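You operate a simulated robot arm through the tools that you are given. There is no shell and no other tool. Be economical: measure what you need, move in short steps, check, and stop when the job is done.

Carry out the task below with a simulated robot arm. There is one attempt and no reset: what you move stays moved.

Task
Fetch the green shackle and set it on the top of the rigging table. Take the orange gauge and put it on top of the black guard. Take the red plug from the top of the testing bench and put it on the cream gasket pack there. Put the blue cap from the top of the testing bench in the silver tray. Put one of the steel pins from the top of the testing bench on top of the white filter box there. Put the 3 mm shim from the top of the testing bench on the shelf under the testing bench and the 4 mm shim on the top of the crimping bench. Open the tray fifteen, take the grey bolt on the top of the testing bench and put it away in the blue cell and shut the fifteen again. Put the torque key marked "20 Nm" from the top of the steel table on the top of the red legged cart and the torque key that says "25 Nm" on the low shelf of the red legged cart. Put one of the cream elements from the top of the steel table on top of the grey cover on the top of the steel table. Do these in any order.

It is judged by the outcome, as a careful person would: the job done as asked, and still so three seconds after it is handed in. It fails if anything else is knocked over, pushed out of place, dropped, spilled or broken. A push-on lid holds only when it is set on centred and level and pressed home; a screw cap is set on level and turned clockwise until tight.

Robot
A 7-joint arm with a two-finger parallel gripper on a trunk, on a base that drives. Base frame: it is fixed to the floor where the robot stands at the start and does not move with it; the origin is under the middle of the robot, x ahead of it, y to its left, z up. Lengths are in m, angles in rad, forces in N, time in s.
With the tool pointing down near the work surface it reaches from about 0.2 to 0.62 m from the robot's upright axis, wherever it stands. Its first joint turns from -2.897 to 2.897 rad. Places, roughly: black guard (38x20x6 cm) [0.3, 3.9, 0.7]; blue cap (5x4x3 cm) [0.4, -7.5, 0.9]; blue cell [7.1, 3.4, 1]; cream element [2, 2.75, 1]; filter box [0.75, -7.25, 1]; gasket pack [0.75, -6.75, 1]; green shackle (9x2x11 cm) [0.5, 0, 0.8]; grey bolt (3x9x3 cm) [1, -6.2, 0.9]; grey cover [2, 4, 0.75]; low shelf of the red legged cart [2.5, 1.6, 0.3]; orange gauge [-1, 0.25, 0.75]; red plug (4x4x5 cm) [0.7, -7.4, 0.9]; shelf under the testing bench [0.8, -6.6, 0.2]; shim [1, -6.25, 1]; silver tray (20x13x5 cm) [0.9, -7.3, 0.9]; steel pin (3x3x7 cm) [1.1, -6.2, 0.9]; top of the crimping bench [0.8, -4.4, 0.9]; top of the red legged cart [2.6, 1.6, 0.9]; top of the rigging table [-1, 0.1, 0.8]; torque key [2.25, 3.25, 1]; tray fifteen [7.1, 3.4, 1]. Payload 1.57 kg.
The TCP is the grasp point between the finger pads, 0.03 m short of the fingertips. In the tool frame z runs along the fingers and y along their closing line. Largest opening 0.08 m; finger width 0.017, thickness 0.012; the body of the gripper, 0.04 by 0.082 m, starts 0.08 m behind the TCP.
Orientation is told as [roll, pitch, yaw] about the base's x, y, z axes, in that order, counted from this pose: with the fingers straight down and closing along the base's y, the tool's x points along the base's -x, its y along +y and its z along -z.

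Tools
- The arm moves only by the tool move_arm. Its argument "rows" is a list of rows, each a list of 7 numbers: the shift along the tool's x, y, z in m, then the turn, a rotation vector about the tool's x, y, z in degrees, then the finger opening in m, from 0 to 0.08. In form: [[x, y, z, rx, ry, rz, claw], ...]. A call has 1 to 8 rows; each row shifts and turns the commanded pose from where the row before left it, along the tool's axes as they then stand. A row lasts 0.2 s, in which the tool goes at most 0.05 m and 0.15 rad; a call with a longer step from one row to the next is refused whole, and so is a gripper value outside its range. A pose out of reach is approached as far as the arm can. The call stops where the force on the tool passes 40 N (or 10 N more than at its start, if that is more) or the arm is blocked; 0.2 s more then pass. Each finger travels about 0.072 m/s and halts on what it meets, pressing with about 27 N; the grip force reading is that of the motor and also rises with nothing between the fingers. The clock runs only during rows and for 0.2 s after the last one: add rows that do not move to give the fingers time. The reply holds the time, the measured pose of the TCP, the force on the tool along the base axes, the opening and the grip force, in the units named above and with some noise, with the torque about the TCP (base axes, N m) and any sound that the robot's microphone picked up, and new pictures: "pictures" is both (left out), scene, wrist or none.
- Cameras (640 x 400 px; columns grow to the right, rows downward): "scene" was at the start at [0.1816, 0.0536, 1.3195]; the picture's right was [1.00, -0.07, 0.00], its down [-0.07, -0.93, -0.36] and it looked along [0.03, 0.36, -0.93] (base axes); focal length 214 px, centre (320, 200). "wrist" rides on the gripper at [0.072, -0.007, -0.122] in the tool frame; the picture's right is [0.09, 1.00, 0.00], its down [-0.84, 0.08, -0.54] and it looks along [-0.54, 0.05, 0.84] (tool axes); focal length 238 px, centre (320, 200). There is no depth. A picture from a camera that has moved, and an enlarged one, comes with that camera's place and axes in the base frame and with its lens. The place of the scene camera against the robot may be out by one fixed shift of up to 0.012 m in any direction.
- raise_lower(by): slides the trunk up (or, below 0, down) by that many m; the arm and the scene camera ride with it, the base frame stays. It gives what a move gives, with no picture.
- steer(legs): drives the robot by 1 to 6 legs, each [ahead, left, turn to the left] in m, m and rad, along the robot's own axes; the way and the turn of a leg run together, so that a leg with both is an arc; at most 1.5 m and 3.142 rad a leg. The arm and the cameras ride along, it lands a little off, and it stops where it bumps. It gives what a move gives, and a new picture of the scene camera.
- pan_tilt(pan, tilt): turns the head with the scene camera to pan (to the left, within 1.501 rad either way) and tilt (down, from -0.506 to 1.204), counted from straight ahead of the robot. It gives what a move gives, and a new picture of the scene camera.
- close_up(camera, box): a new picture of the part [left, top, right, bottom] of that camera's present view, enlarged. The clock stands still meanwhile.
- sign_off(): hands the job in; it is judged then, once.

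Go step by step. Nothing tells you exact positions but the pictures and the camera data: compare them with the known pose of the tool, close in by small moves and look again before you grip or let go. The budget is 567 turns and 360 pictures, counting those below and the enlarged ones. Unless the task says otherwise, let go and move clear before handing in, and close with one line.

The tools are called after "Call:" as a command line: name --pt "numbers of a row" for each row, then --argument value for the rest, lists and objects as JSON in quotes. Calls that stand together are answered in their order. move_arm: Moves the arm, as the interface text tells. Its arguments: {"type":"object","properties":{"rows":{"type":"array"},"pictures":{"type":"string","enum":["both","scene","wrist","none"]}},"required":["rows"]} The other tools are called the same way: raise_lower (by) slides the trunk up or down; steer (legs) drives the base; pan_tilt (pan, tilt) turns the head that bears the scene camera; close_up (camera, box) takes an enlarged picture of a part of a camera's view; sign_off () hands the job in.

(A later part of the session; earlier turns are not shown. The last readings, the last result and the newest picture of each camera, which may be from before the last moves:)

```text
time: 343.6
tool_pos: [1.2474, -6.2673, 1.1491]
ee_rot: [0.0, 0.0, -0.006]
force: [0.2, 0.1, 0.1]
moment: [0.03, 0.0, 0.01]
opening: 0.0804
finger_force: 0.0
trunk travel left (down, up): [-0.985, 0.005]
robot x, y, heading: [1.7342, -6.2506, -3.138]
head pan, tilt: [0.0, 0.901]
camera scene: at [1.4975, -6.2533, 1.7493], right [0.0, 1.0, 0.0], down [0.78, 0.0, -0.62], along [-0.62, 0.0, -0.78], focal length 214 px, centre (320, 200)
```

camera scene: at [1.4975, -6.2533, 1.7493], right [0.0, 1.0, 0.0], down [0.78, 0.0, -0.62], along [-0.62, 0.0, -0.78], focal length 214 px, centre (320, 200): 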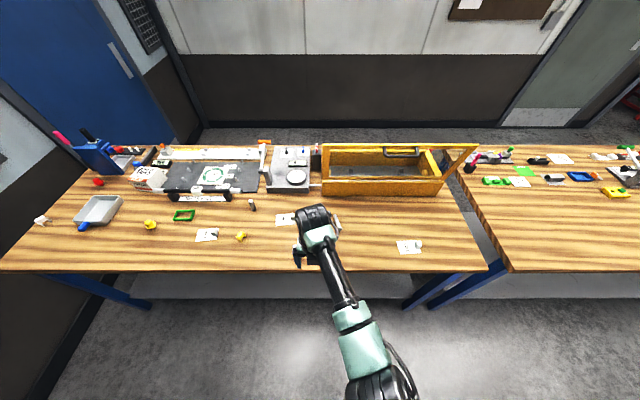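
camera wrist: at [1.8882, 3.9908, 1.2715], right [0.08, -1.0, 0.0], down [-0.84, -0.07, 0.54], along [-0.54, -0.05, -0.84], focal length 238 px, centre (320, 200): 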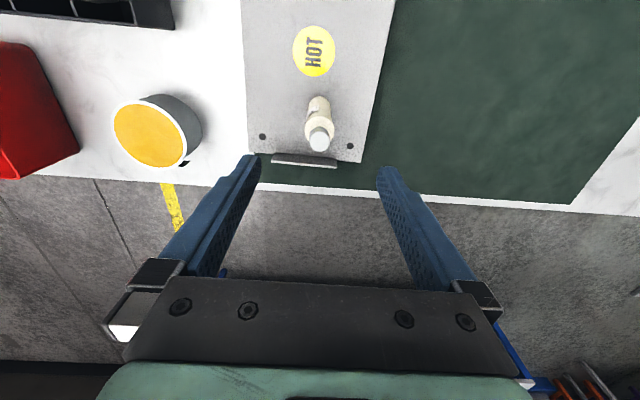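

Call:
steer --legs '[[0.2, 0, 0]]'

Call:
move_arm --pt "-0.01 -0.02 0.0 0 0 0 0.08" --pt "0.0 -0.02 0.0 0 0 0 0.08" --pictures "wrist"

```text
time: 345.2
tool_pos: [1.0463, -6.2675, 1.1494]
ee_rot: [0.002, 0.002, -0.008]
force: [-0.3, 0.5, 0.4]
moment: [0.0, 0.03, -0.02]
opening: 0.0799
finger_force: 0.0
trunk travel left (down, up): [-0.985, 0.005]
robot x, y, heading: [1.5341, -6.2521, 3.143]
head pan, tilt: [0.0, 0.901]
camera scene: at [1.2979, -6.2534, 1.7495], right [0.0, 1.0, 0.0], down [0.78, 0.0, -0.62], along [-0.62, 0.0, -0.78], focal length 214 px, centre (320, 200)
```

scene: 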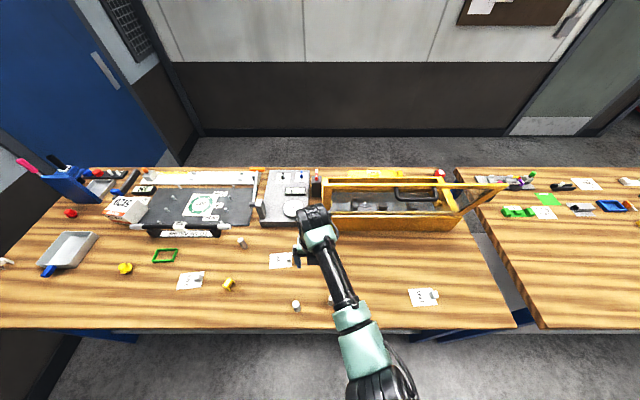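

```text
time: 345.8
tool_pos: [1.057, -6.3075, 1.148]
ee_rot: [0.003, 0.0, -0.009]
force: [-0.2, -0.5, 0.9]
moment: [-0.02, -0.01, 0.02]
opening: 0.0801
finger_force: 0.1
trunk travel left (down, up): [-0.985, 0.005]
robot x, y, heading: [1.5344, -6.251, 3.136]
head pan, tilt: [0.0, 0.901]
camera wrist: at [0.9838, -6.3131, 1.27], right [-0.09, 1.0, 0.0], down [0.84, 0.07, 0.54], along [0.54, 0.05, -0.84], focal length 238 px, centre (320, 200)
```

wrist: 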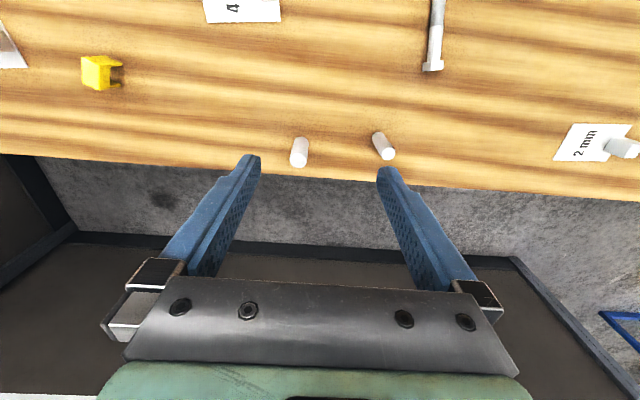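

Call:
move_arm --pt "-0.03 -0.012 0.03 0 0 0 0.08" --pt "-0.031 -0.011 0.03 0 0 0 0.08" --pt "0 0 0.04 0 0 0 0.08" --pt "0 0 0.03 0 0 0 0.07" --pictures "wrist"

```text
time: 346.8
tool_pos: [1.1161, -6.3305, 1.0173]
ee_rot: [0.0, 0.001, -0.006]
force: [0.2, -0.1, 0.0]
moment: [0.0, 0.0, 0.02]
opening: 0.0699
finger_force: 0.0
trunk travel left (down, up): [-0.985, 0.005]
robot x, y, heading: [1.5329, -6.2532, 3.141]
head pan, tilt: [0.0, 0.901]
camera wrist: at [1.0429, -6.3372, 1.1397], right [-0.09, 1.0, 0.0], down [0.84, 0.07, 0.54], along [0.54, 0.05, -0.84], focal length 238 px, centre (320, 200)
```

wrist: 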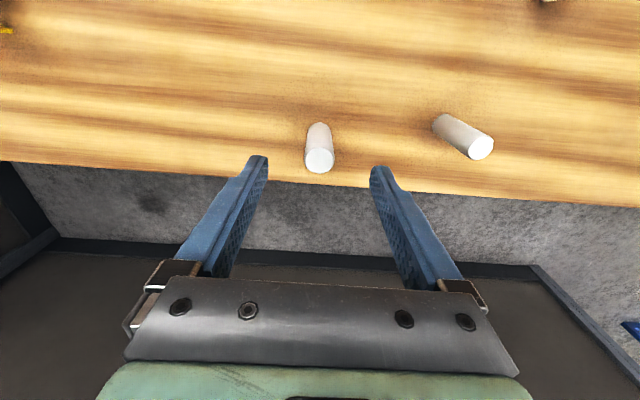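

Call:
move_arm --pt "0 0 0.03 0 0 0 0.07" --pt "0 0 0.02 0 0 0 0.06" --pt "0 0 0.01 0 0 0 0.06" --pictures "wrist"

```text
time: 347.6
tool_pos: [1.1152, -6.3306, 0.9578]
ee_rot: [0.001, 0.003, -0.005]
force: [-0.6, 0.0, 0.9]
moment: [-0.01, 0.01, -0.02]
opening: 0.06
finger_force: 0.1
trunk travel left (down, up): [-0.985, 0.005]
robot x, y, heading: [1.5329, -6.2553, 3.146]
head pan, tilt: [0.0, 0.901]
camera wrist: at [1.0428, -6.3365, 1.0801], right [-0.09, 1.0, 0.0], down [0.84, 0.07, 0.54], along [0.54, 0.05, -0.84], focal length 238 px, centre (320, 200)
```

wrist: 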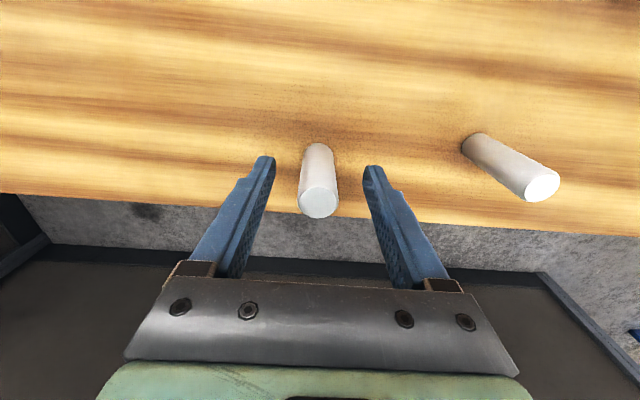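

Call:
move_arm --pt "0 0 0.018 0 0 0 0.06" --pt "0 0 0 0 0 0 0.03" --pt "0 0 0 0 0 0 0" --pt "0 0 0 0 0 0 0" --pictures "none"

Call:
move_arm --pt "0 0 -0.01 0 0 0 0" --pt "0 0 -0.04 0 0 0 0" --pt "0 0 -0.05 0 0 0 0" --pt "0 0 -0.05 0 0 0 0" --pictures "wrist"

```text
time: 348.6
tool_pos: [1.1145, -6.3306, 0.9403]
ee_rot: [0.003, 0.001, -0.007]
force: [0.1, -0.5, -1.2]
moment: [-0.03, -0.01, -0.01]
opening: 0.024
finger_force: 27.4
trunk travel left (down, up): [-0.985, 0.005]
robot x, y, heading: [1.5344, -6.2503, 3.141]
head pan, tilt: [0.0, 0.901]
```

```text
time: 349.6
tool_pos: [1.1173, -6.3303, 1.0905]
ee_rot: [0.004, 0.0, -0.008]
force: [-0.3, -0.5, -1.5]
moment: [-0.01, 0.02, -0.04]
opening: 0.0236
finger_force: 27.0
trunk travel left (down, up): [-0.985, 0.005]
robot x, y, heading: [1.5339, -6.252, 3.143]
head pan, tilt: [0.0, 0.901]
camera wrist: at [1.0435, -6.3355, 1.2132], right [-0.09, 1.0, 0.0], down [0.84, 0.07, 0.54], along [0.54, 0.05, -0.84], focal length 238 px, centre (320, 200)
```

wrist: 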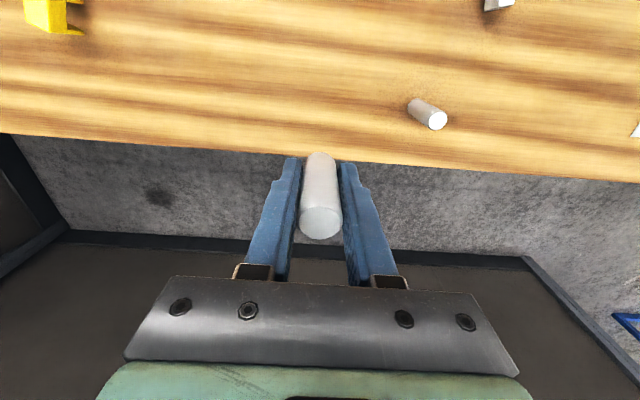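

Call:
steer --legs '[[-0.2, 0, 0], [0, -1.45, 0], [0, -1.45, 0], [0, -0.5, 0], [0.5, 0, 0]]'

```text
time: 369.8
tool_pos: [0.8383, -2.9474, 1.0906]
ee_rot: [0.0, 0.001, -0.023]
force: [-0.2, 0.4, -2.4]
moment: [-0.01, 0.02, 0.02]
opening: 0.0238
finger_force: 27.0
trunk travel left (down, up): [-0.985, 0.005]
robot x, y, heading: [1.2566, -2.878, 3.127]
head pan, tilt: [0.0, 0.901]
camera scene: at [1.0209, -2.8743, 1.7494], right [0.02, 1.0, 0.0], down [0.78, -0.01, -0.62], along [-0.62, 0.01, -0.78], focal length 214 px, centre (320, 200)
```

scene: 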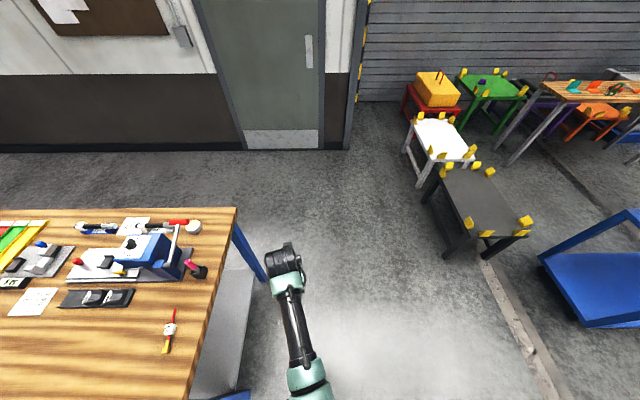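

Call:
steer --legs '[[1.3, -0.05, 0], [0, 0, 1.58], [1.45, 0, 0], [1.45, 0, 0]]'

```text
time: 393.7
tool_pos: [-0.0065, -6.1345, 1.0906]
ee_rot: [0.002, -0.001, 1.55]
force: [1.0, 0.6, -2.1]
moment: [-0.01, 0.01, -0.02]
opening: 0.0238
finger_force: 27.1
trunk travel left (down, up): [-0.985, 0.005]
robot x, y, heading: [-0.0766, -5.7112, -1.589]
head pan, tilt: [0.0, 0.901]
camera scene: at [-0.0751, -5.9627, 1.7493], right [-1.0, 0.01, 0.0], down [0.01, 0.78, -0.62], along [-0.01, -0.62, -0.78], focal length 214 px, centre (320, 200)
```

scene: 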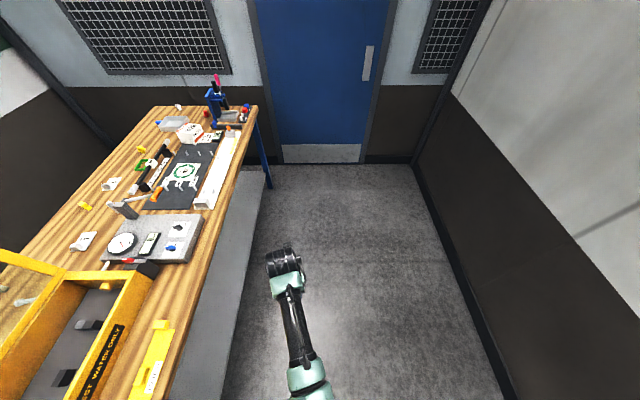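

Call:
steer --legs '[[1.4, 0, 0], [0, 0, 1.59]]'

Call:
close_up --camera "scene" --box '[220, 120, 480, 290]'

```text
time: 404.5
tool_pos: [0.3232, -7.0156, 1.0913]
ee_rot: [0.001, 0.0, -3.129]
force: [-0.4, -0.4, -1.7]
moment: [-0.07, -0.01, 0.02]
opening: 0.0236
finger_force: 27.3
trunk travel left (down, up): [-0.985, 0.005]
robot x, y, heading: [-0.0917, -7.1049, 0.024]
head pan, tilt: [0.0, 0.901]
camera scene: at [0.1603, -7.1016, 1.7493], right [0.02, -1.0, 0.0], down [-0.78, -0.02, -0.62], along [0.62, 0.01, -0.78], focal length 214 px, centre (320, 200)
```

scene: 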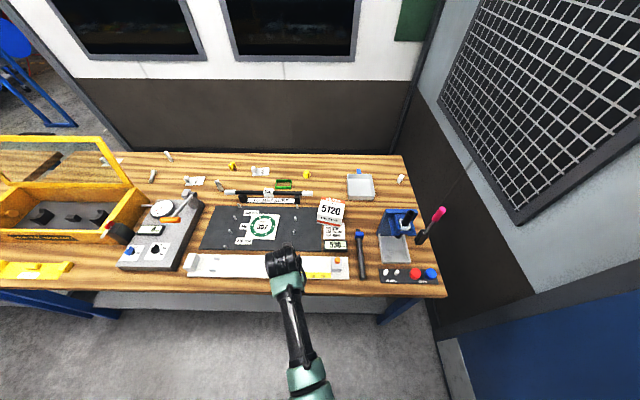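

```text
2.35 times, centred on (350, 205) of scene
camera zoom: at [0.1603, -7.1016, 1.7493], right [0.02, -1.0, 0.0], down [-0.78, -0.02, -0.62], along [0.62, 0.01, -0.78], focal length 505 px, centre (249, 188)
```

zoom: 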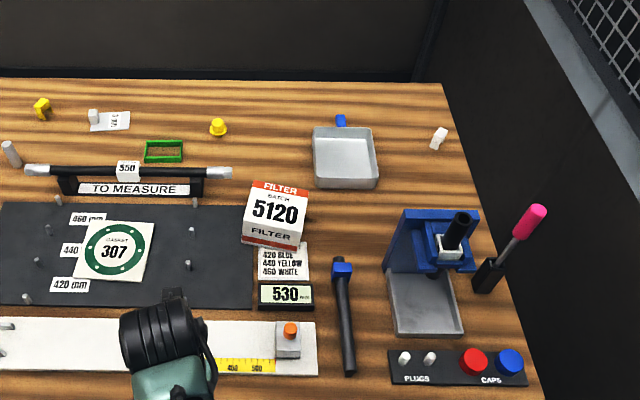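

Call:
move_arm --pt "0 0 -0.04 0 0 0 0" --pt "0 0 -0.04 0 0 0 0" --pt "0 0 -0.02 0 0 0 0" --pictures "none"

Call:
steer --legs '[[0.23, 0, -0.024]]'

Call:
move_arm --pt "0.04 0.025 0 0 0 0 0" --pt "0.04 0.03 0 0 0 0 0" --pt "0.035 0.03 0 0 0 0 0" --pt "0.01 0.03 0 0 0 0 0" --pictures "wrist"

```text
time: 405.3
tool_pos: [0.325, -7.0173, 1.1909]
ee_rot: [0.003, -0.001, -3.128]
force: [0.2, 0.0, -2.0]
moment: [0.0, 0.01, 0.01]
opening: 0.0238
finger_force: 27.0
trunk travel left (down, up): [-0.985, 0.005]
robot x, y, heading: [-0.0911, -7.1029, 0.016]
head pan, tilt: [0.0, 0.901]
```

```text
time: 407.0
tool_pos: [0.5546, -7.0257, 1.1918]
ee_rot: [0.0, 0.002, 3.13]
force: [-1.1, 0.2, -3.2]
moment: [0.0, 0.0, 0.0]
opening: 0.0237
finger_force: 27.2
trunk travel left (down, up): [-0.985, 0.005]
robot x, y, heading: [0.1395, -7.1057, -0.003]
head pan, tilt: [0.0, 0.901]
camera scene: at [0.3868, -7.1061, 1.7494], right [-0.01, -1.0, 0.0], down [-0.78, 0.0, -0.62], along [0.62, 0.0, -0.78], focal length 214 px, centre (320, 200)
```

scene: 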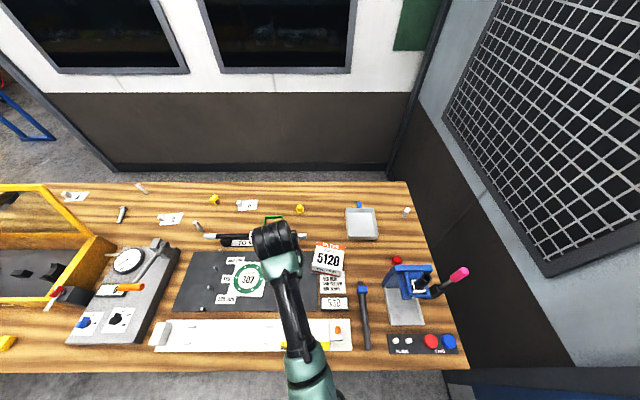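

```text
time: 408.0
tool_pos: [0.6756, -7.1436, 1.1896]
ee_rot: [-0.001, 0.0, 3.13]
force: [0.3, 0.7, -2.3]
moment: [0.01, 0.01, 0.01]
opening: 0.0239
finger_force: 26.4
trunk travel left (down, up): [-0.985, 0.005]
robot x, y, heading: [0.1383, -7.1047, -0.003]
head pan, tilt: [0.0, 0.901]
camera wrist: at [0.7467, -7.1375, 1.3124], right [0.08, -1.0, 0.0], down [-0.84, -0.07, 0.54], along [-0.54, -0.04, -0.84], focal length 238 px, centre (320, 200)
```

wrist: 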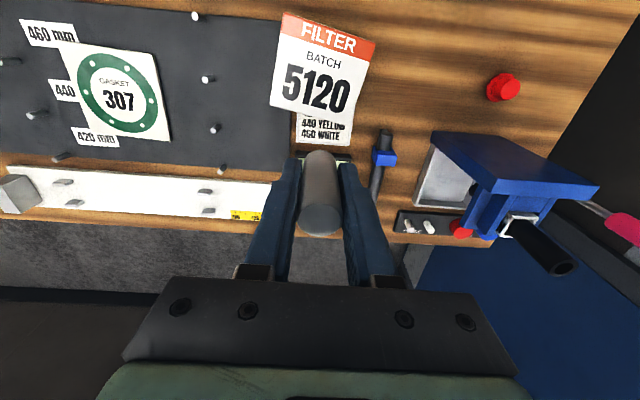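

Call:
move_arm --pt "0.025 0 0.02 0 0 0 0" --pt "0.024 -0.003 0.03 0 0 0 0" --pt "0 0 0.04 0 0 0 0" --pictures "both"

```text
time: 408.8
tool_pos: [0.7266, -7.1398, 1.1115]
ee_rot: [0.003, 0.003, 3.129]
force: [-0.1, 0.0, -1.4]
moment: [0.02, 0.0, 0.02]
opening: 0.024
finger_force: 26.7
out of reach, approached as far as the arm can: row 3
trunk travel left (down, up): [-0.985, 0.005]
robot x, y, heading: [0.1348, -7.1017, -0.004]
head pan, tilt: [0.0, 0.901]
camera scene: at [0.388, -7.1057, 1.7493], right [-0.01, -1.0, 0.0], down [-0.78, 0.0, -0.62], along [0.62, 0.0, -0.78], focal length 214 px, centre (320, 200)
camera wrist: at [0.7982, -7.1335, 1.2343], right [0.08, -1.0, 0.0], down [-0.84, -0.07, 0.54], along [-0.54, -0.04, -0.84], focal length 238 px, centre (320, 200)
```

scene: 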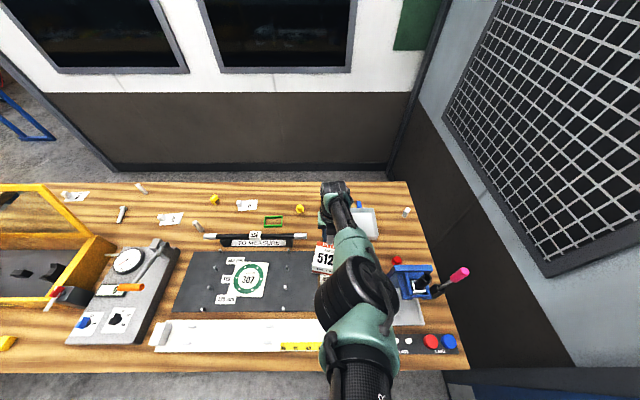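
wrist: 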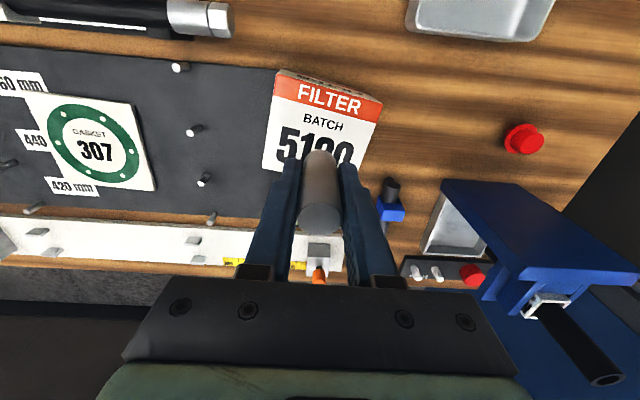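

Call:
raise_lower --by -0.07

Call:
close_up --camera "wrist" --box '[230, 60, 410, 250]'

```text
time: 409.9
tool_pos: [0.7267, -7.1401, 1.0409]
ee_rot: [0.003, -0.002, 3.13]
force: [0.0, 0.1, -2.5]
moment: [0.0, 0.02, 0.02]
opening: 0.0237
finger_force: 26.9
trunk travel left (down, up): [-0.915, 0.075]
robot x, y, heading: [0.1366, -7.1044, -0.006]
head pan, tilt: [0.0, 0.901]
```

```text
2.11 times, centred on (320, 155) of wrist
camera zoom: at [0.7976, -7.1335, 1.1637], right [0.08, -1.0, 0.0], down [-0.84, -0.07, 0.54], along [-0.54, -0.04, -0.84], focal length 502 px, centre (320, 295)
```

zoom: 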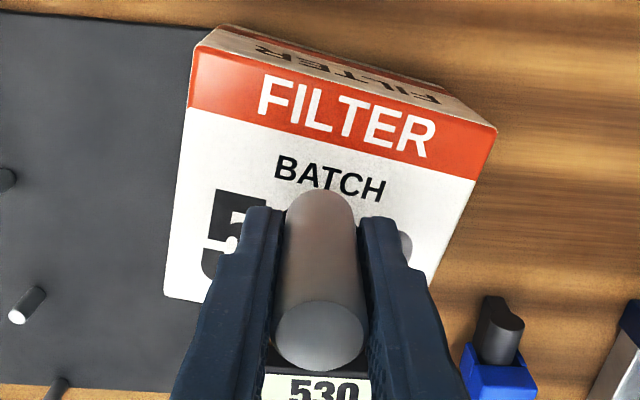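

Call:
raise_lower --by -0.014

Call:
raise_lower --by -0.005

```text
time: 410.5
tool_pos: [0.7262, -7.1395, 1.0272]
ee_rot: [0.002, -0.001, 3.129]
force: [0.3, -0.1, -1.7]
moment: [0.01, 0.03, 0.02]
opening: 0.0238
finger_force: 27.2
trunk travel left (down, up): [-0.901, 0.089]
robot x, y, heading: [0.1361, -7.1028, -0.007]
head pan, tilt: [0.0, 0.901]
```

```text
time: 411.1
tool_pos: [0.7262, -7.1401, 1.0251]
ee_rot: [0.001, 0.003, 3.129]
force: [-2.9, -0.6, 13.9]
moment: [0.14, 0.15, 0.02]
opening: 0.0239
finger_force: 26.4
trunk travel left (down, up): [-0.896, 0.094]
robot x, y, heading: [0.1337, -7.1016, 0.0]
head pan, tilt: [0.0, 0.901]
```

Contact on the filter box. Release.

Call:
move_arm --pt "0 0 0 0 0 0 0.03" --pt "0 0 0 0 0 0 0.04" --pt "0 0 0 0 0 0 0.055" --pt "0 0 0 0 0 0 0.055" --pictures "none"

Call:
move_arm --pt "0 0 -0.03 0 0 0 0.055" --pt "0 0 -0.04 0 0 0 0.06" --pt "0 0 -0.05 0 0 0 0.08" --pt "-0.02 0 -0.04 0 0 0 0.08" --pictures "wrist"

```text
time: 412.1
tool_pos: [0.7272, -7.14, 1.0216]
ee_rot: [0.002, 0.002, 3.129]
force: [-0.2, -0.1, 0.2]
moment: [0.0, 0.01, -0.04]
opening: 0.0549
finger_force: 0.0
trunk travel left (down, up): [-0.896, 0.094]
robot x, y, heading: [0.1342, -7.0976, -0.002]
head pan, tilt: [0.0, 0.901]
```

```text
time: 413.1
tool_pos: [0.7074, -7.1425, 1.1842]
ee_rot: [0.002, 0.002, 3.127]
force: [0.5, -0.7, -1.0]
moment: [0.01, -0.01, 0.02]
opening: 0.08
finger_force: 0.2
trunk travel left (down, up): [-0.896, 0.094]
robot x, y, heading: [0.1338, -7.1005, -0.003]
head pan, tilt: [0.0, 0.901]
camera wrist: at [0.7781, -7.1357, 1.3064], right [0.08, -1.0, 0.0], down [-0.84, -0.07, 0.54], along [-0.54, -0.04, -0.84], focal length 238 px, centre (320, 200)
```

wrist: 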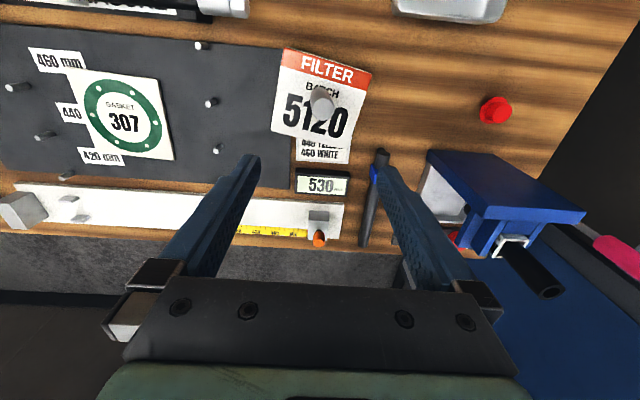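

Call:
move_arm --pt "-0.04 0 -0.02 0 0 4 0.08" --pt "-0.04 0 -0.02 0 0 8 0.08" --pt "-0.045 0 -0.01 0 0 8 0.08" --pt "-0.04 0.01 0 0 0 8 0.08" --pt "-0.03 0.02 0 0 0 8 0.08" --pt "0 0 0 0 0 8 0.08" --pt "0 0 0 0 0 8 0.08" --pt "0 0 0 0 0 8 0.08" --pictures "none"

Call:
move_arm --pt "0 0 0 0 0 8.4 0.08" --pt "0 0 0 0 0 8.4 0.08" --pt "0 0 0 0 0 8.4 0.08" --pt "0 0 0 0 0 4.5 0.08" --pictures "none"

Call:
steer --legs '[[-0.05, -0.15, 0]]'

```text
time: 414.9
tool_pos: [0.5067, -7.1244, 1.2329]
ee_rot: [0.0, 0.001, 2.08]
force: [-0.2, -0.7, 0.1]
moment: [-0.02, 0.04, 0.02]
opening: 0.0798
finger_force: 0.1
trunk travel left (down, up): [-0.896, 0.094]
robot x, y, heading: [0.1368, -7.1029, -0.008]
head pan, tilt: [0.0, 0.901]
```

```text
time: 415.9
tool_pos: [0.5054, -7.1234, 1.2321]
ee_rot: [0.001, 0.001, 1.562]
force: [0.8, 0.1, 0.3]
moment: [-0.02, 0.03, -0.02]
opening: 0.0799
finger_force: 0.1
trunk travel left (down, up): [-0.896, 0.094]
robot x, y, heading: [0.1355, -7.1046, -0.008]
head pan, tilt: [0.0, 0.901]
```

```text
time: 417.3
tool_pos: [0.4553, -7.2692, 1.2327]
ee_rot: [0.002, 0.003, 1.565]
force: [0.3, 0.4, -0.2]
moment: [-0.01, 0.0, -0.01]
opening: 0.0798
finger_force: 0.0
trunk travel left (down, up): [-0.896, 0.094]
robot x, y, heading: [0.0831, -7.2519, -0.005]
head pan, tilt: [0.0, 0.901]
camera scene: at [0.3367, -7.251, 1.6602], right [0.0, -1.0, 0.0], down [-0.78, 0.0, -0.62], along [0.62, 0.0, -0.78], focal length 214 px, centre (320, 200)
```

scene: 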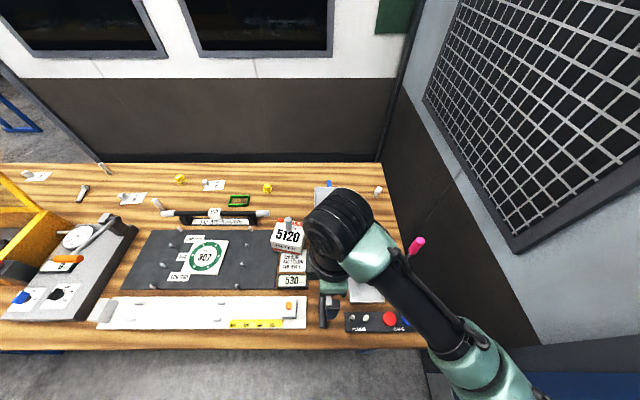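

Call:
move_arm --pt "0.045 0 0 0 0 0 0.08" --pt "0.045 0 0 0 0 0 0.08" --pt "0.045 0 0 0 0 0 0.08" --pt "0.045 0 0 0 0 0 0.08" --pt "0.045 0 0.02 0 0 0 0.08" --pt "0.03 0 0.03 0 0 0 0.08" --pictures "wrist"

```text
time: 418.7
tool_pos: [0.4549, -7.5261, 1.1835]
ee_rot: [-0.001, 0.001, 1.569]
force: [0.2, -0.2, 0.3]
moment: [0.0, 0.0, 0.02]
opening: 0.0797
finger_force: 0.0
trunk travel left (down, up): [-0.896, 0.094]
robot x, y, heading: [0.0804, -7.2448, -0.004]
head pan, tilt: [0.0, 0.901]
camera wrist: at [0.4598, -7.5973, 1.3059], right [-1.0, -0.09, 0.0], down [-0.07, 0.84, 0.54], along [-0.05, 0.54, -0.84], focal length 238 px, centre (320, 200)
```

wrist: 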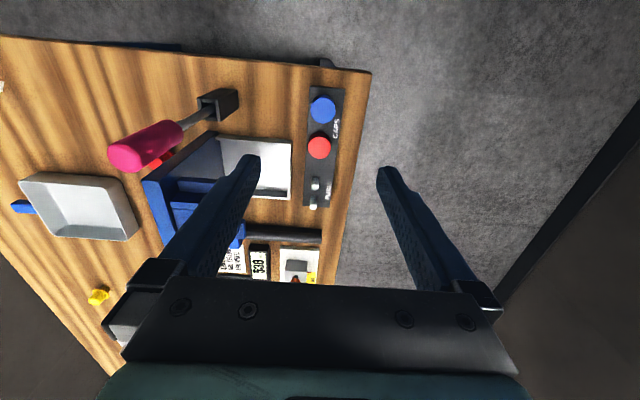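

Call:
move_arm --pt "-0.006 0.007 0.04 0 0 0 0.08" --pt "0 0 0.05 0 0 0 0.08" --pt "0 0 0.05 0 0 0 0.08" --pt "0 0 0.04 0 0 0 0.07" --pictures "wrist"

```text
time: 419.7
tool_pos: [0.4461, -7.5187, 1.003]
ee_rot: [0.0, 0.001, 1.567]
force: [0.9, 0.1, -1.3]
moment: [-0.02, -0.04, -0.02]
opening: 0.0699
finger_force: 0.0
trunk travel left (down, up): [-0.896, 0.094]
robot x, y, heading: [0.0861, -7.2494, -0.002]
head pan, tilt: [0.0, 0.901]
camera wrist: at [0.4515, -7.5909, 1.1248], right [-1.0, -0.09, 0.0], down [-0.07, 0.84, 0.54], along [-0.05, 0.54, -0.84], focal length 238 px, centre (320, 200)
```

wrist: 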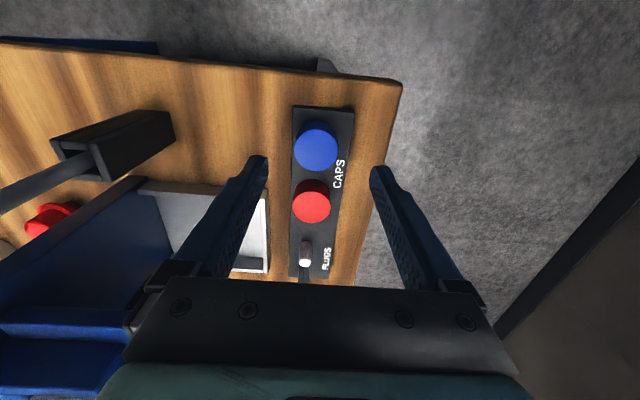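

Call:
move_arm --pt "0 -0.002 0.03 0 0 0 0.065" --pt "0 0 0.025 0 0 0 0.06" --pt "0 0 0.008 0 0 0 0.06" --pictures "wrist"

```text
time: 420.5
tool_pos: [0.4493, -7.5194, 0.9404]
ee_rot: [0.0, 0.001, 1.567]
force: [-0.3, -0.6, -0.5]
moment: [0.02, 0.01, 0.02]
opening: 0.0601
finger_force: 0.0
trunk travel left (down, up): [-0.896, 0.094]
robot x, y, heading: [0.0857, -7.2456, -0.001]
head pan, tilt: [0.0, 0.901]
camera wrist: at [0.454, -7.591, 1.0632], right [-1.0, -0.09, 0.0], down [-0.07, 0.84, 0.54], along [-0.05, 0.54, -0.84], focal length 238 px, centre (320, 200)
```

wrist: 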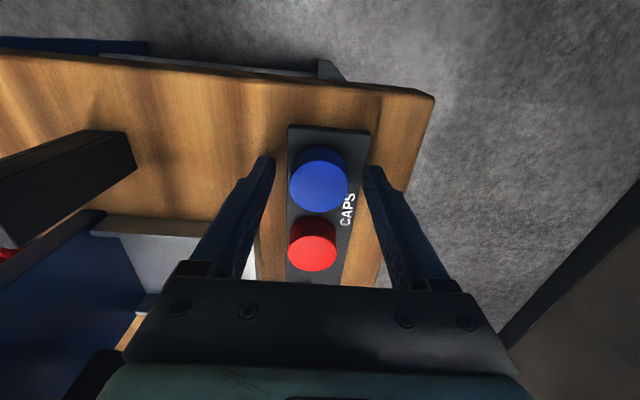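

Call:
move_arm --pt "0 0 0.005 0 0 0 0.06" --pt "0 0 0 0 0 0 0.03" --pt "0 0 0 0 0 0 0" --pt "0 0 0 0 0 0 0" --pictures "wrist"

```text
time: 421.2
tool_pos: [0.4482, -7.5225, 0.9401]
ee_rot: [0.002, 0.006, 1.568]
force: [-5.6, 3.7, 26.8]
moment: [0.35, 0.45, 0.04]
opening: 0.0352
finger_force: 13.3
trunk travel left (down, up): [-0.896, 0.094]
robot x, y, heading: [0.0802, -7.25, -0.002]
head pan, tilt: [0.0, 0.901]
stopped in row 3: the force on the tool passed its limit at 47 N (the readings are from after the stop); the commanded pose is now the measured one
camera wrist: at [0.4537, -7.5932, 1.0628], right [-1.0, -0.09, 0.0], down [-0.07, 0.84, 0.54], along [-0.05, 0.54, -0.84], focal length 238 px, centre (320, 200)
```

wrist: 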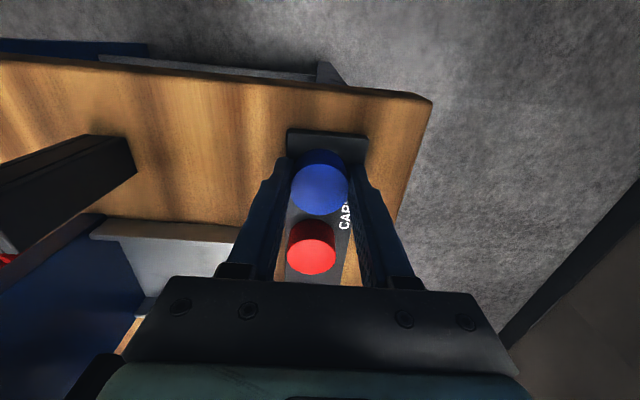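

Call:
move_arm --pt "0 0 -0.002 0 0 0 0.034" --pt "0 0 -0.001 0 0 0 0.02" --pt "0 0 0 0 0 0 0.0" --pt "0 0 0 0 0 0 0" --pictures "none"

```text
time: 422.2
tool_pos: [0.4479, -7.5216, 0.9406]
ee_rot: [0.002, 0.004, 1.565]
force: [0.1, -5.2, 8.4]
moment: [-0.13, -0.21, -0.15]
opening: 0.0345
finger_force: 27.5
trunk travel left (down, up): [-0.896, 0.094]
robot x, y, heading: [0.0795, -7.245, -0.007]
head pan, tilt: [0.0, 0.901]
```

Call:
move_arm --pt "0 0 -0.01 0 0 0 0" --pt "0 0 -0.02 0 0 0 0" --pt "0 0 -0.05 0 0 0 0" --pt "0 0 -0.05 0 0 0 0" --pictures "wrist"

```text
time: 423.2
tool_pos: [0.4484, -7.5187, 1.0674]
ee_rot: [0.003, 0.001, 1.565]
force: [-0.1, 0.9, 0.0]
moment: [0.0, 0.0, -0.02]
opening: 0.0346
finger_force: 27.3
trunk travel left (down, up): [-0.896, 0.094]
robot x, y, heading: [0.0834, -7.2486, -0.005]
head pan, tilt: [0.0, 0.901]
camera wrist: at [0.4535, -7.5902, 1.1898], right [-1.0, -0.09, 0.0], down [-0.07, 0.84, 0.54], along [-0.05, 0.54, -0.84], focal length 238 px, centre (320, 200)
```

wrist: 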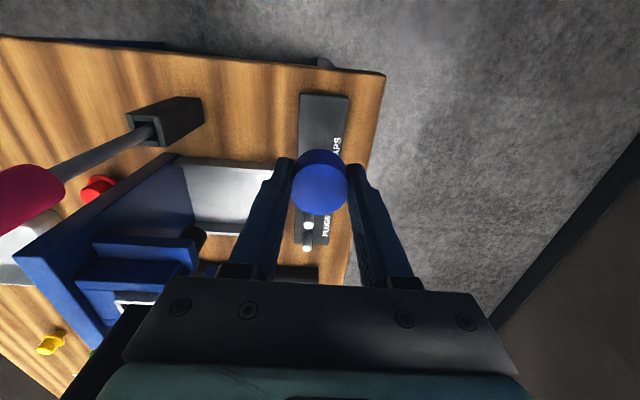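

Call:
move_arm --pt "0 0 -0.05 0 0 0 0" --pt "0 0 -0.05 0 0 0 0" --pt "0 0 -0.03 0 0 0 0" --pictures "none"

Call:
steer --legs '[[-0.4, 0, 0], [0, 1.45, 0], [0, 1.45, 0], [0, 1.45, 0], [1.0, 0, 0], [1.0, 0, 0]]'

```text
time: 424.0
tool_pos: [0.4476, -7.5179, 1.2007]
ee_rot: [0.004, 0.004, 1.565]
force: [0.5, 0.4, -0.2]
moment: [-0.03, 0.04, 0.05]
opening: 0.0345
finger_force: 26.9
trunk travel left (down, up): [-0.896, 0.094]
robot x, y, heading: [0.0818, -7.2473, -0.001]
head pan, tilt: [0.0, 0.901]
```

```text
time: 456.5
tool_pos: [2.0825, -3.1553, 1.1988]
ee_rot: [0.003, 0.003, 1.561]
force: [-0.2, -0.6, -0.4]
moment: [-0.02, -0.03, 0.01]
opening: 0.0349
finger_force: 27.0
trunk travel left (down, up): [-0.896, 0.094]
robot x, y, heading: [1.7226, -2.8819, -0.008]
head pan, tilt: [0.0, 0.901]
camera scene: at [1.9727, -2.8875, 1.6603], right [-0.01, -1.0, 0.0], down [-0.78, 0.01, -0.62], along [0.62, -0.01, -0.78], focal length 214 px, centre (320, 200)
```

scene: 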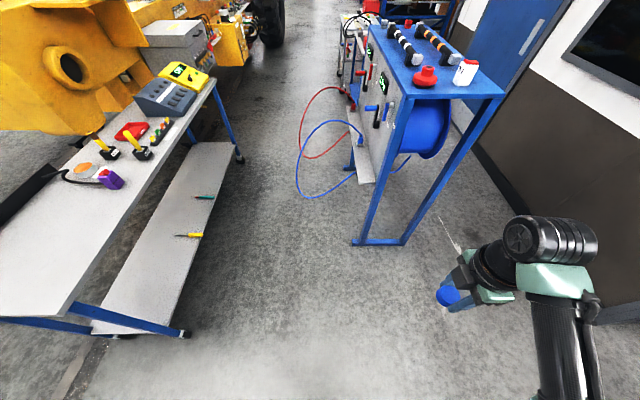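

Call:
steer --legs '[[0, 0, 3.14], [0, 1.45, 0], [0, 1.45, 0], [0, 1.4, 0]]'

```text
time: 484.8
tool_pos: [1.3268, -6.9929, 1.1994]
ee_rot: [0.002, 0.004, -1.538]
force: [0.4, -0.1, -0.4]
moment: [-0.05, 0.02, -0.02]
opening: 0.0345
finger_force: 26.8
trunk travel left (down, up): [-0.896, 0.094]
robot x, y, heading: [1.7033, -7.25, -3.109]
head pan, tilt: [0.0, 0.901]
camera scene: at [1.4635, -7.2605, 1.6603], right [-0.03, 1.0, 0.0], down [0.78, 0.03, -0.62], along [-0.62, -0.02, -0.78], focal length 214 px, centre (320, 200)
```

scene: 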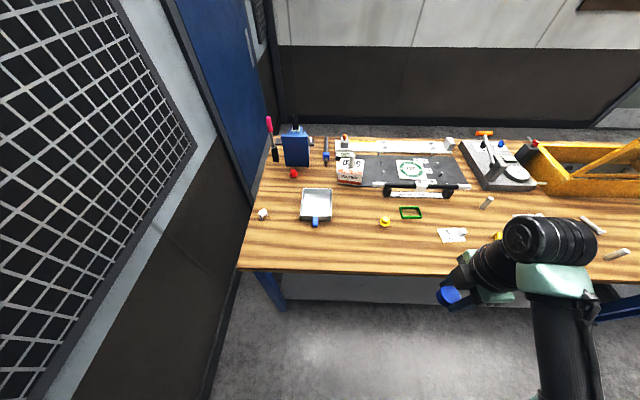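

Call:
steer --legs '[[0.28, 0, -0.033]]'

Call:
move_arm --pt "-0.04 -0.018 0 0 0 0 0" --pt "-0.04 -0.018 0 0 0 0 0" --pt "-0.04 -0.018 0 0 0 0 0" --pt "-0.04 -0.018 0 0 0 0 0" --pt "-0.04 -0.018 0 0 0 0 0" --pt "-0.04 -0.018 0 0 0 0 0" --pt "-0.04 -0.018 0 0 0 0 0" --pictures "wrist"

```text
time: 486.7
tool_pos: [1.0547, -6.9898, 1.2]
ee_rot: [0.004, 0.003, -1.563]
force: [-0.4, -1.1, 0.7]
moment: [0.03, 0.05, 0.0]
opening: 0.0345
finger_force: 27.0
trunk travel left (down, up): [-0.896, 0.094]
robot x, y, heading: [1.4267, -7.2585, -3.13]
head pan, tilt: [0.0, 0.901]
camera scene: at [1.1853, -7.2601, 1.6604], right [-0.01, 1.0, 0.0], down [0.78, 0.01, -0.62], along [-0.62, -0.01, -0.78], focal length 214 px, centre (320, 200)
```

scene: 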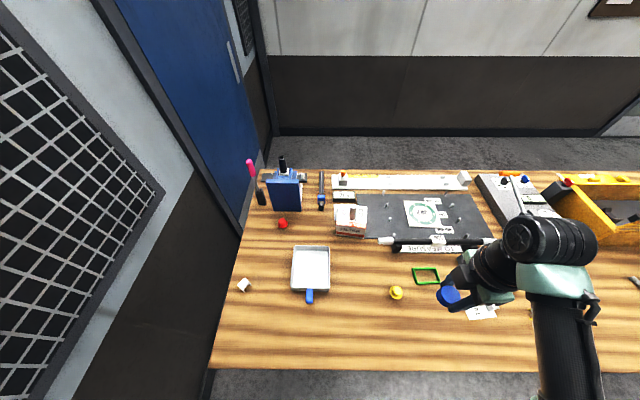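

```text
time: 488.3
tool_pos: [0.9315, -7.2713, 1.1969]
ee_rot: [0.003, 0.004, -1.564]
force: [-0.4, -0.5, 0.0]
moment: [0.01, 0.01, -0.01]
opening: 0.0346
finger_force: 27.2
trunk travel left (down, up): [-0.896, 0.094]
robot x, y, heading: [1.4189, -7.2569, -3.135]
head pan, tilt: [0.0, 0.901]
camera wrist: at [0.9227, -7.1996, 1.3195], right [1.0, 0.1, 0.0], down [0.08, -0.84, 0.54], along [0.06, -0.54, -0.84], focal length 238 px, centre (320, 200)
```

wrist: 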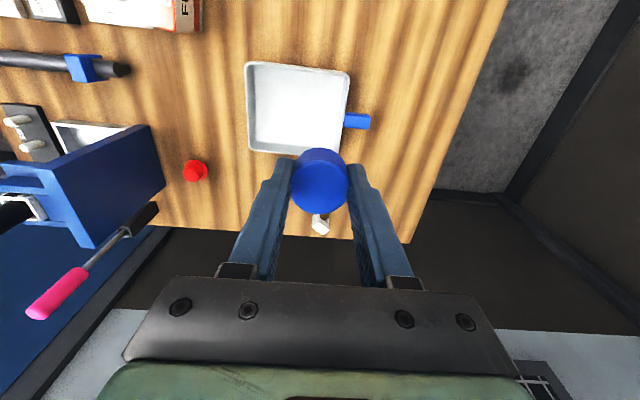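

Call:
move_arm --pt "-0.008 -0.018 0.03 0 0 0 0" --pt "-0.008 -0.017 0.04 0 0 0 0" --pt "0 0 0.05 0 0 0 0" --pt "0 0 0.05 0 0 0 0" --pt "0 0 0.04 0 0 0 0" --pictures "wrist"

```text
time: 489.5
tool_pos: [0.896, -7.2878, 0.988]
ee_rot: [0.002, 0.004, -1.562]
force: [0.0, 0.2, -1.2]
moment: [0.01, 0.01, -0.01]
opening: 0.0344
finger_force: 27.2
trunk travel left (down, up): [-0.896, 0.094]
robot x, y, heading: [1.4203, -7.2546, -3.131]
head pan, tilt: [0.0, 0.901]
camera wrist: at [0.8883, -7.2158, 1.111], right [0.99, 0.1, 0.0], down [0.08, -0.84, 0.54], along [0.06, -0.54, -0.84], focal length 238 px, centre (320, 200)
```

wrist: 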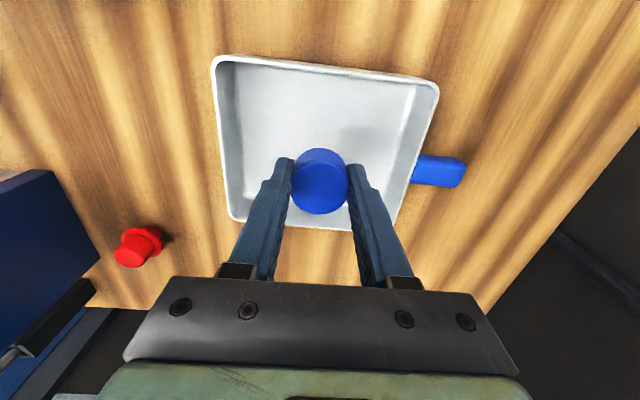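

Call:
move_arm --pt "0 0 0.025 0 0 0 0" --pt "0 0 0.01 0 0 0 0" --pt "0 0 0.005 0 0 0 0" --pictures "none"

```text
time: 490.3
tool_pos: [0.8961, -7.2878, 0.9486]
ee_rot: [0.001, 0.004, -1.564]
force: [0.1, -0.1, 0.0]
moment: [-0.02, -0.01, -0.01]
opening: 0.0344
finger_force: 27.0
trunk travel left (down, up): [-0.896, 0.094]
robot x, y, heading: [1.425, -7.2587, -3.138]
head pan, tilt: [0.0, 0.901]
```

Call:
move_arm --pt "0 0 0.004 0 0 0 0" --pt "0 0 0.004 0 0 0 0" --pictures "none"

Call:
move_arm --pt "0 0 0.003 0 0 0 0" --pictures "none"

```text
time: 490.9
tool_pos: [0.8959, -7.2861, 0.9425]
ee_rot: [0.002, 0.004, -1.563]
force: [0.6, -0.5, -0.2]
moment: [-0.01, -0.02, -0.01]
opening: 0.0343
finger_force: 27.9
trunk travel left (down, up): [-0.896, 0.094]
robot x, y, heading: [1.428, -7.257, -3.136]
head pan, tilt: [0.0, 0.901]
```

```text
time: 491.3
tool_pos: [0.896, -7.2872, 0.9375]
ee_rot: [0.002, 0.002, -1.561]
force: [0.6, -0.7, 0.2]
moment: [-0.01, 0.0, 0.01]
opening: 0.0343
finger_force: 26.4
trunk travel left (down, up): [-0.896, 0.094]
robot x, y, heading: [1.4224, -7.2552, -3.133]
head pan, tilt: [0.0, 0.901]
```

Call:
move_arm --pt "0 0 0.003 0 0 0 0" --pt "0 0 0.002 0 0 0 0" --pictures "none"

```text
time: 491.9
tool_pos: [0.8962, -7.2867, 0.9342]
ee_rot: [-0.003, 0.002, -1.564]
force: [1.5, -1.7, 10.4]
moment: [-0.08, -0.08, -0.16]
opening: 0.0343
finger_force: 27.3
trunk travel left (down, up): [-0.896, 0.094]
robot x, y, heading: [1.4212, -7.2518, -3.133]
head pan, tilt: [0.0, 0.901]
```

Call:
move_arm --pt "0 0 -0.001 0 0 0 0.04" --pt "0 0 0 0 0 0 0.05" --pt "0 0 0 0 0 0 0.055" --pt "0 0 -0.03 0 0 0 0.055" --pt "0 0 -0.05 0 0 0 0.06" --pt "0 0 -0.05 0 0 0 0.08" --pt "0 0 -0.05 0 0 0 0.08" --pictures "wrist"

```text
time: 493.5
tool_pos: [0.8981, -7.2839, 1.1138]
ee_rot: [0.002, 0.004, -1.564]
force: [-0.3, -0.4, 0.5]
moment: [0.03, 0.0, 0.03]
opening: 0.0799
finger_force: 0.1
trunk travel left (down, up): [-0.896, 0.094]
robot x, y, heading: [1.423, -7.2568, -3.129]
head pan, tilt: [0.0, 0.901]
camera wrist: at [0.8893, -7.2118, 1.2364], right [1.0, 0.1, 0.0], down [0.08, -0.84, 0.54], along [0.06, -0.54, -0.84], focal length 238 px, centre (320, 200)
```

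wrist: 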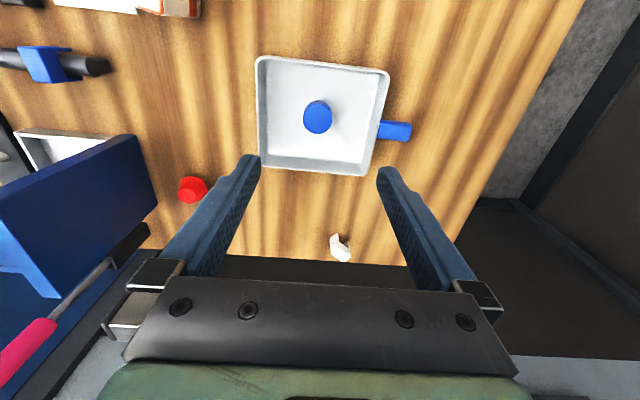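

Call:
close_up --camera "scene" --box '[240, 145, 350, 240]'

Call:
close_up --camera "wrist" --box '[0, 100, 260, 320]'

```text
4.21 times, centred on (295, 192) of scene
camera zoom: at [1.1854, -7.26, 1.6604], right [-0.01, 1.0, 0.0], down [0.78, 0.01, -0.62], along [-0.62, -0.01, -0.78], focal length 903 px, centre (425, 232)
```

zoom: 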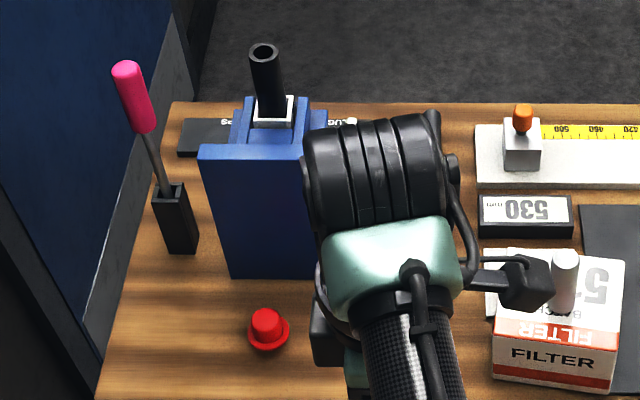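

```text
1.82 times, centred on (130, 210) of wrist
camera zoom: at [0.8893, -7.2118, 1.2364], right [1.0, 0.1, 0.0], down [0.08, -0.84, 0.54], along [0.06, -0.54, -0.84], focal length 433 px, centre (666, 182)
```

zoom: 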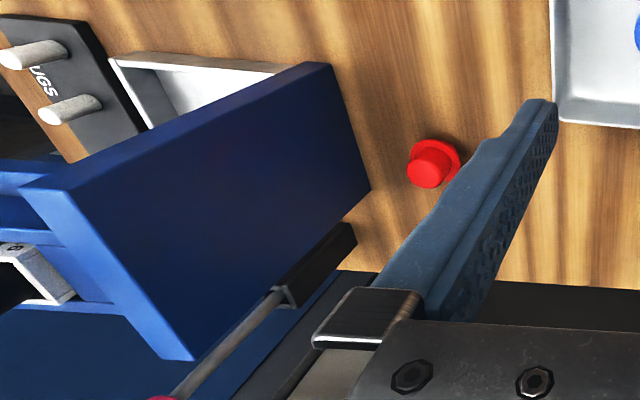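

Call:
move_arm --pt "0 0 -0.01 0 0 -8.4 0.08" --pt "0 0 -0.01 0 0 -8.4 0.08" --pt "0 0 -0.01 0 0 -8.4 0.08" --pt "0 0 -0.01 0 0 -8.4 0.08" --pt "0 0 0 0 0 -8.4 0.08" --pt "0 0 0 0 0 -8.4 0.08" --pt "0 0 0 0 0 -8.4 0.08" --pt "0 0 0 0 0 -8.4 0.08" --pictures "none"

Call:
move_arm --pt "0 0 0 0 0 -8.4 0.08" --pt "0 0 0 0 0 -8.4 0.08" --pt "0 0 0 0 0 -5.7 0.08" --pt "0 0 0 0 7.5 0 0.08" --pt "0 0 0 0 7.5 0 0.08" --pt "0 0 0 0 7.5 0 0.08" --pt "0 0 0 0 7.5 0 0.08" --pictures "none"

Call:
steer --legs '[[0.04, 0.11, 0]]'

```text
time: 495.3
tool_pos: [0.8953, -7.2863, 1.1537]
ee_rot: [0.004, -0.002, -0.387]
force: [0.4, 0.3, -0.4]
moment: [0.01, -0.01, -0.02]
opening: 0.08
finger_force: 0.1
trunk travel left (down, up): [-0.896, 0.094]
robot x, y, heading: [1.4201, -7.2568, -3.132]
head pan, tilt: [0.0, 0.901]
```

```text
time: 496.9
tool_pos: [0.897, -7.2859, 1.1539]
ee_rot: [0.004, 0.524, 0.002]
force: [0.1, -0.1, -0.5]
moment: [0.0, -0.01, 0.0]
opening: 0.0801
finger_force: 0.0
trunk travel left (down, up): [-0.896, 0.094]
robot x, y, heading: [1.4216, -7.26, -3.129]
head pan, tilt: [0.0, 0.901]
```

```text
time: 498.1
tool_pos: [0.8569, -7.3956, 1.1539]
ee_rot: [0.005, 0.523, 0.006]
force: [-0.1, 0.0, 0.4]
moment: [0.01, 0.01, -0.02]
opening: 0.0799
finger_force: 0.1
trunk travel left (down, up): [-0.896, 0.094]
robot x, y, heading: [1.3807, -7.3687, -3.133]
head pan, tilt: [0.0, 0.901]
camera scene: at [1.1458, -7.3691, 1.6603], right [-0.01, 1.0, 0.0], down [0.78, 0.01, -0.62], along [-0.62, -0.01, -0.78], focal length 214 px, centre (320, 200)
```

scene: 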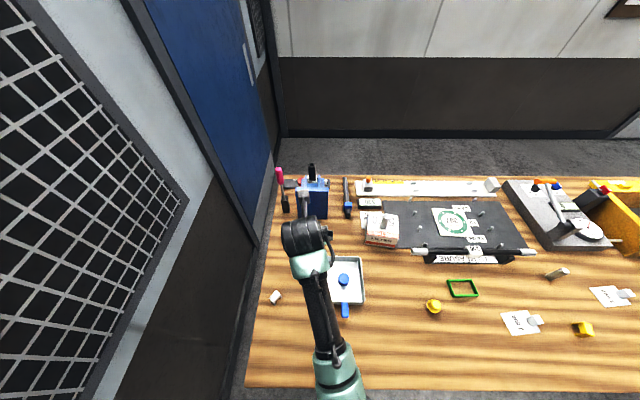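

Call:
move_arm --pt "0.0103 -0.0033 0.0369 0 0 0 0.08" --pt "0.0103 -0.0033 0.0369 0 0 0 0.08" --pt "0.0103 -0.0033 0.0369 0 0 0 0.08" --pt "0.0103 -0.0033 0.0369 0 0 0 0.07" --pt "0.0103 -0.0033 0.0369 0 0 0 0.07" --pictures "wrist"

```text
time: 499.3
tool_pos: [0.7212, -7.4136, 1.0214]
ee_rot: [0.003, 0.524, 0.004]
force: [0.6, 0.6, -0.6]
moment: [0.02, 0.02, 0.0]
opening: 0.0699
finger_force: 0.1
trunk travel left (down, up): [-0.896, 0.094]
robot x, y, heading: [1.3851, -7.3671, -3.131]
head pan, tilt: [0.0, 0.901]
camera wrist: at [0.7179, -7.4197, 1.1625], right [-0.08, 1.0, 0.05], down [1.0, 0.08, 0.05], along [0.05, 0.05, -1.0], focal length 238 px, centre (320, 200)
```

wrist: 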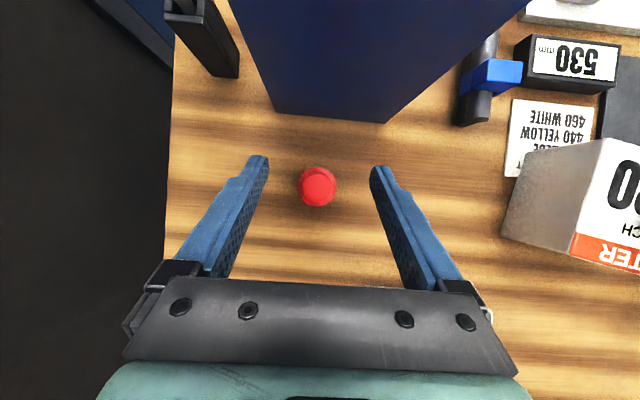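

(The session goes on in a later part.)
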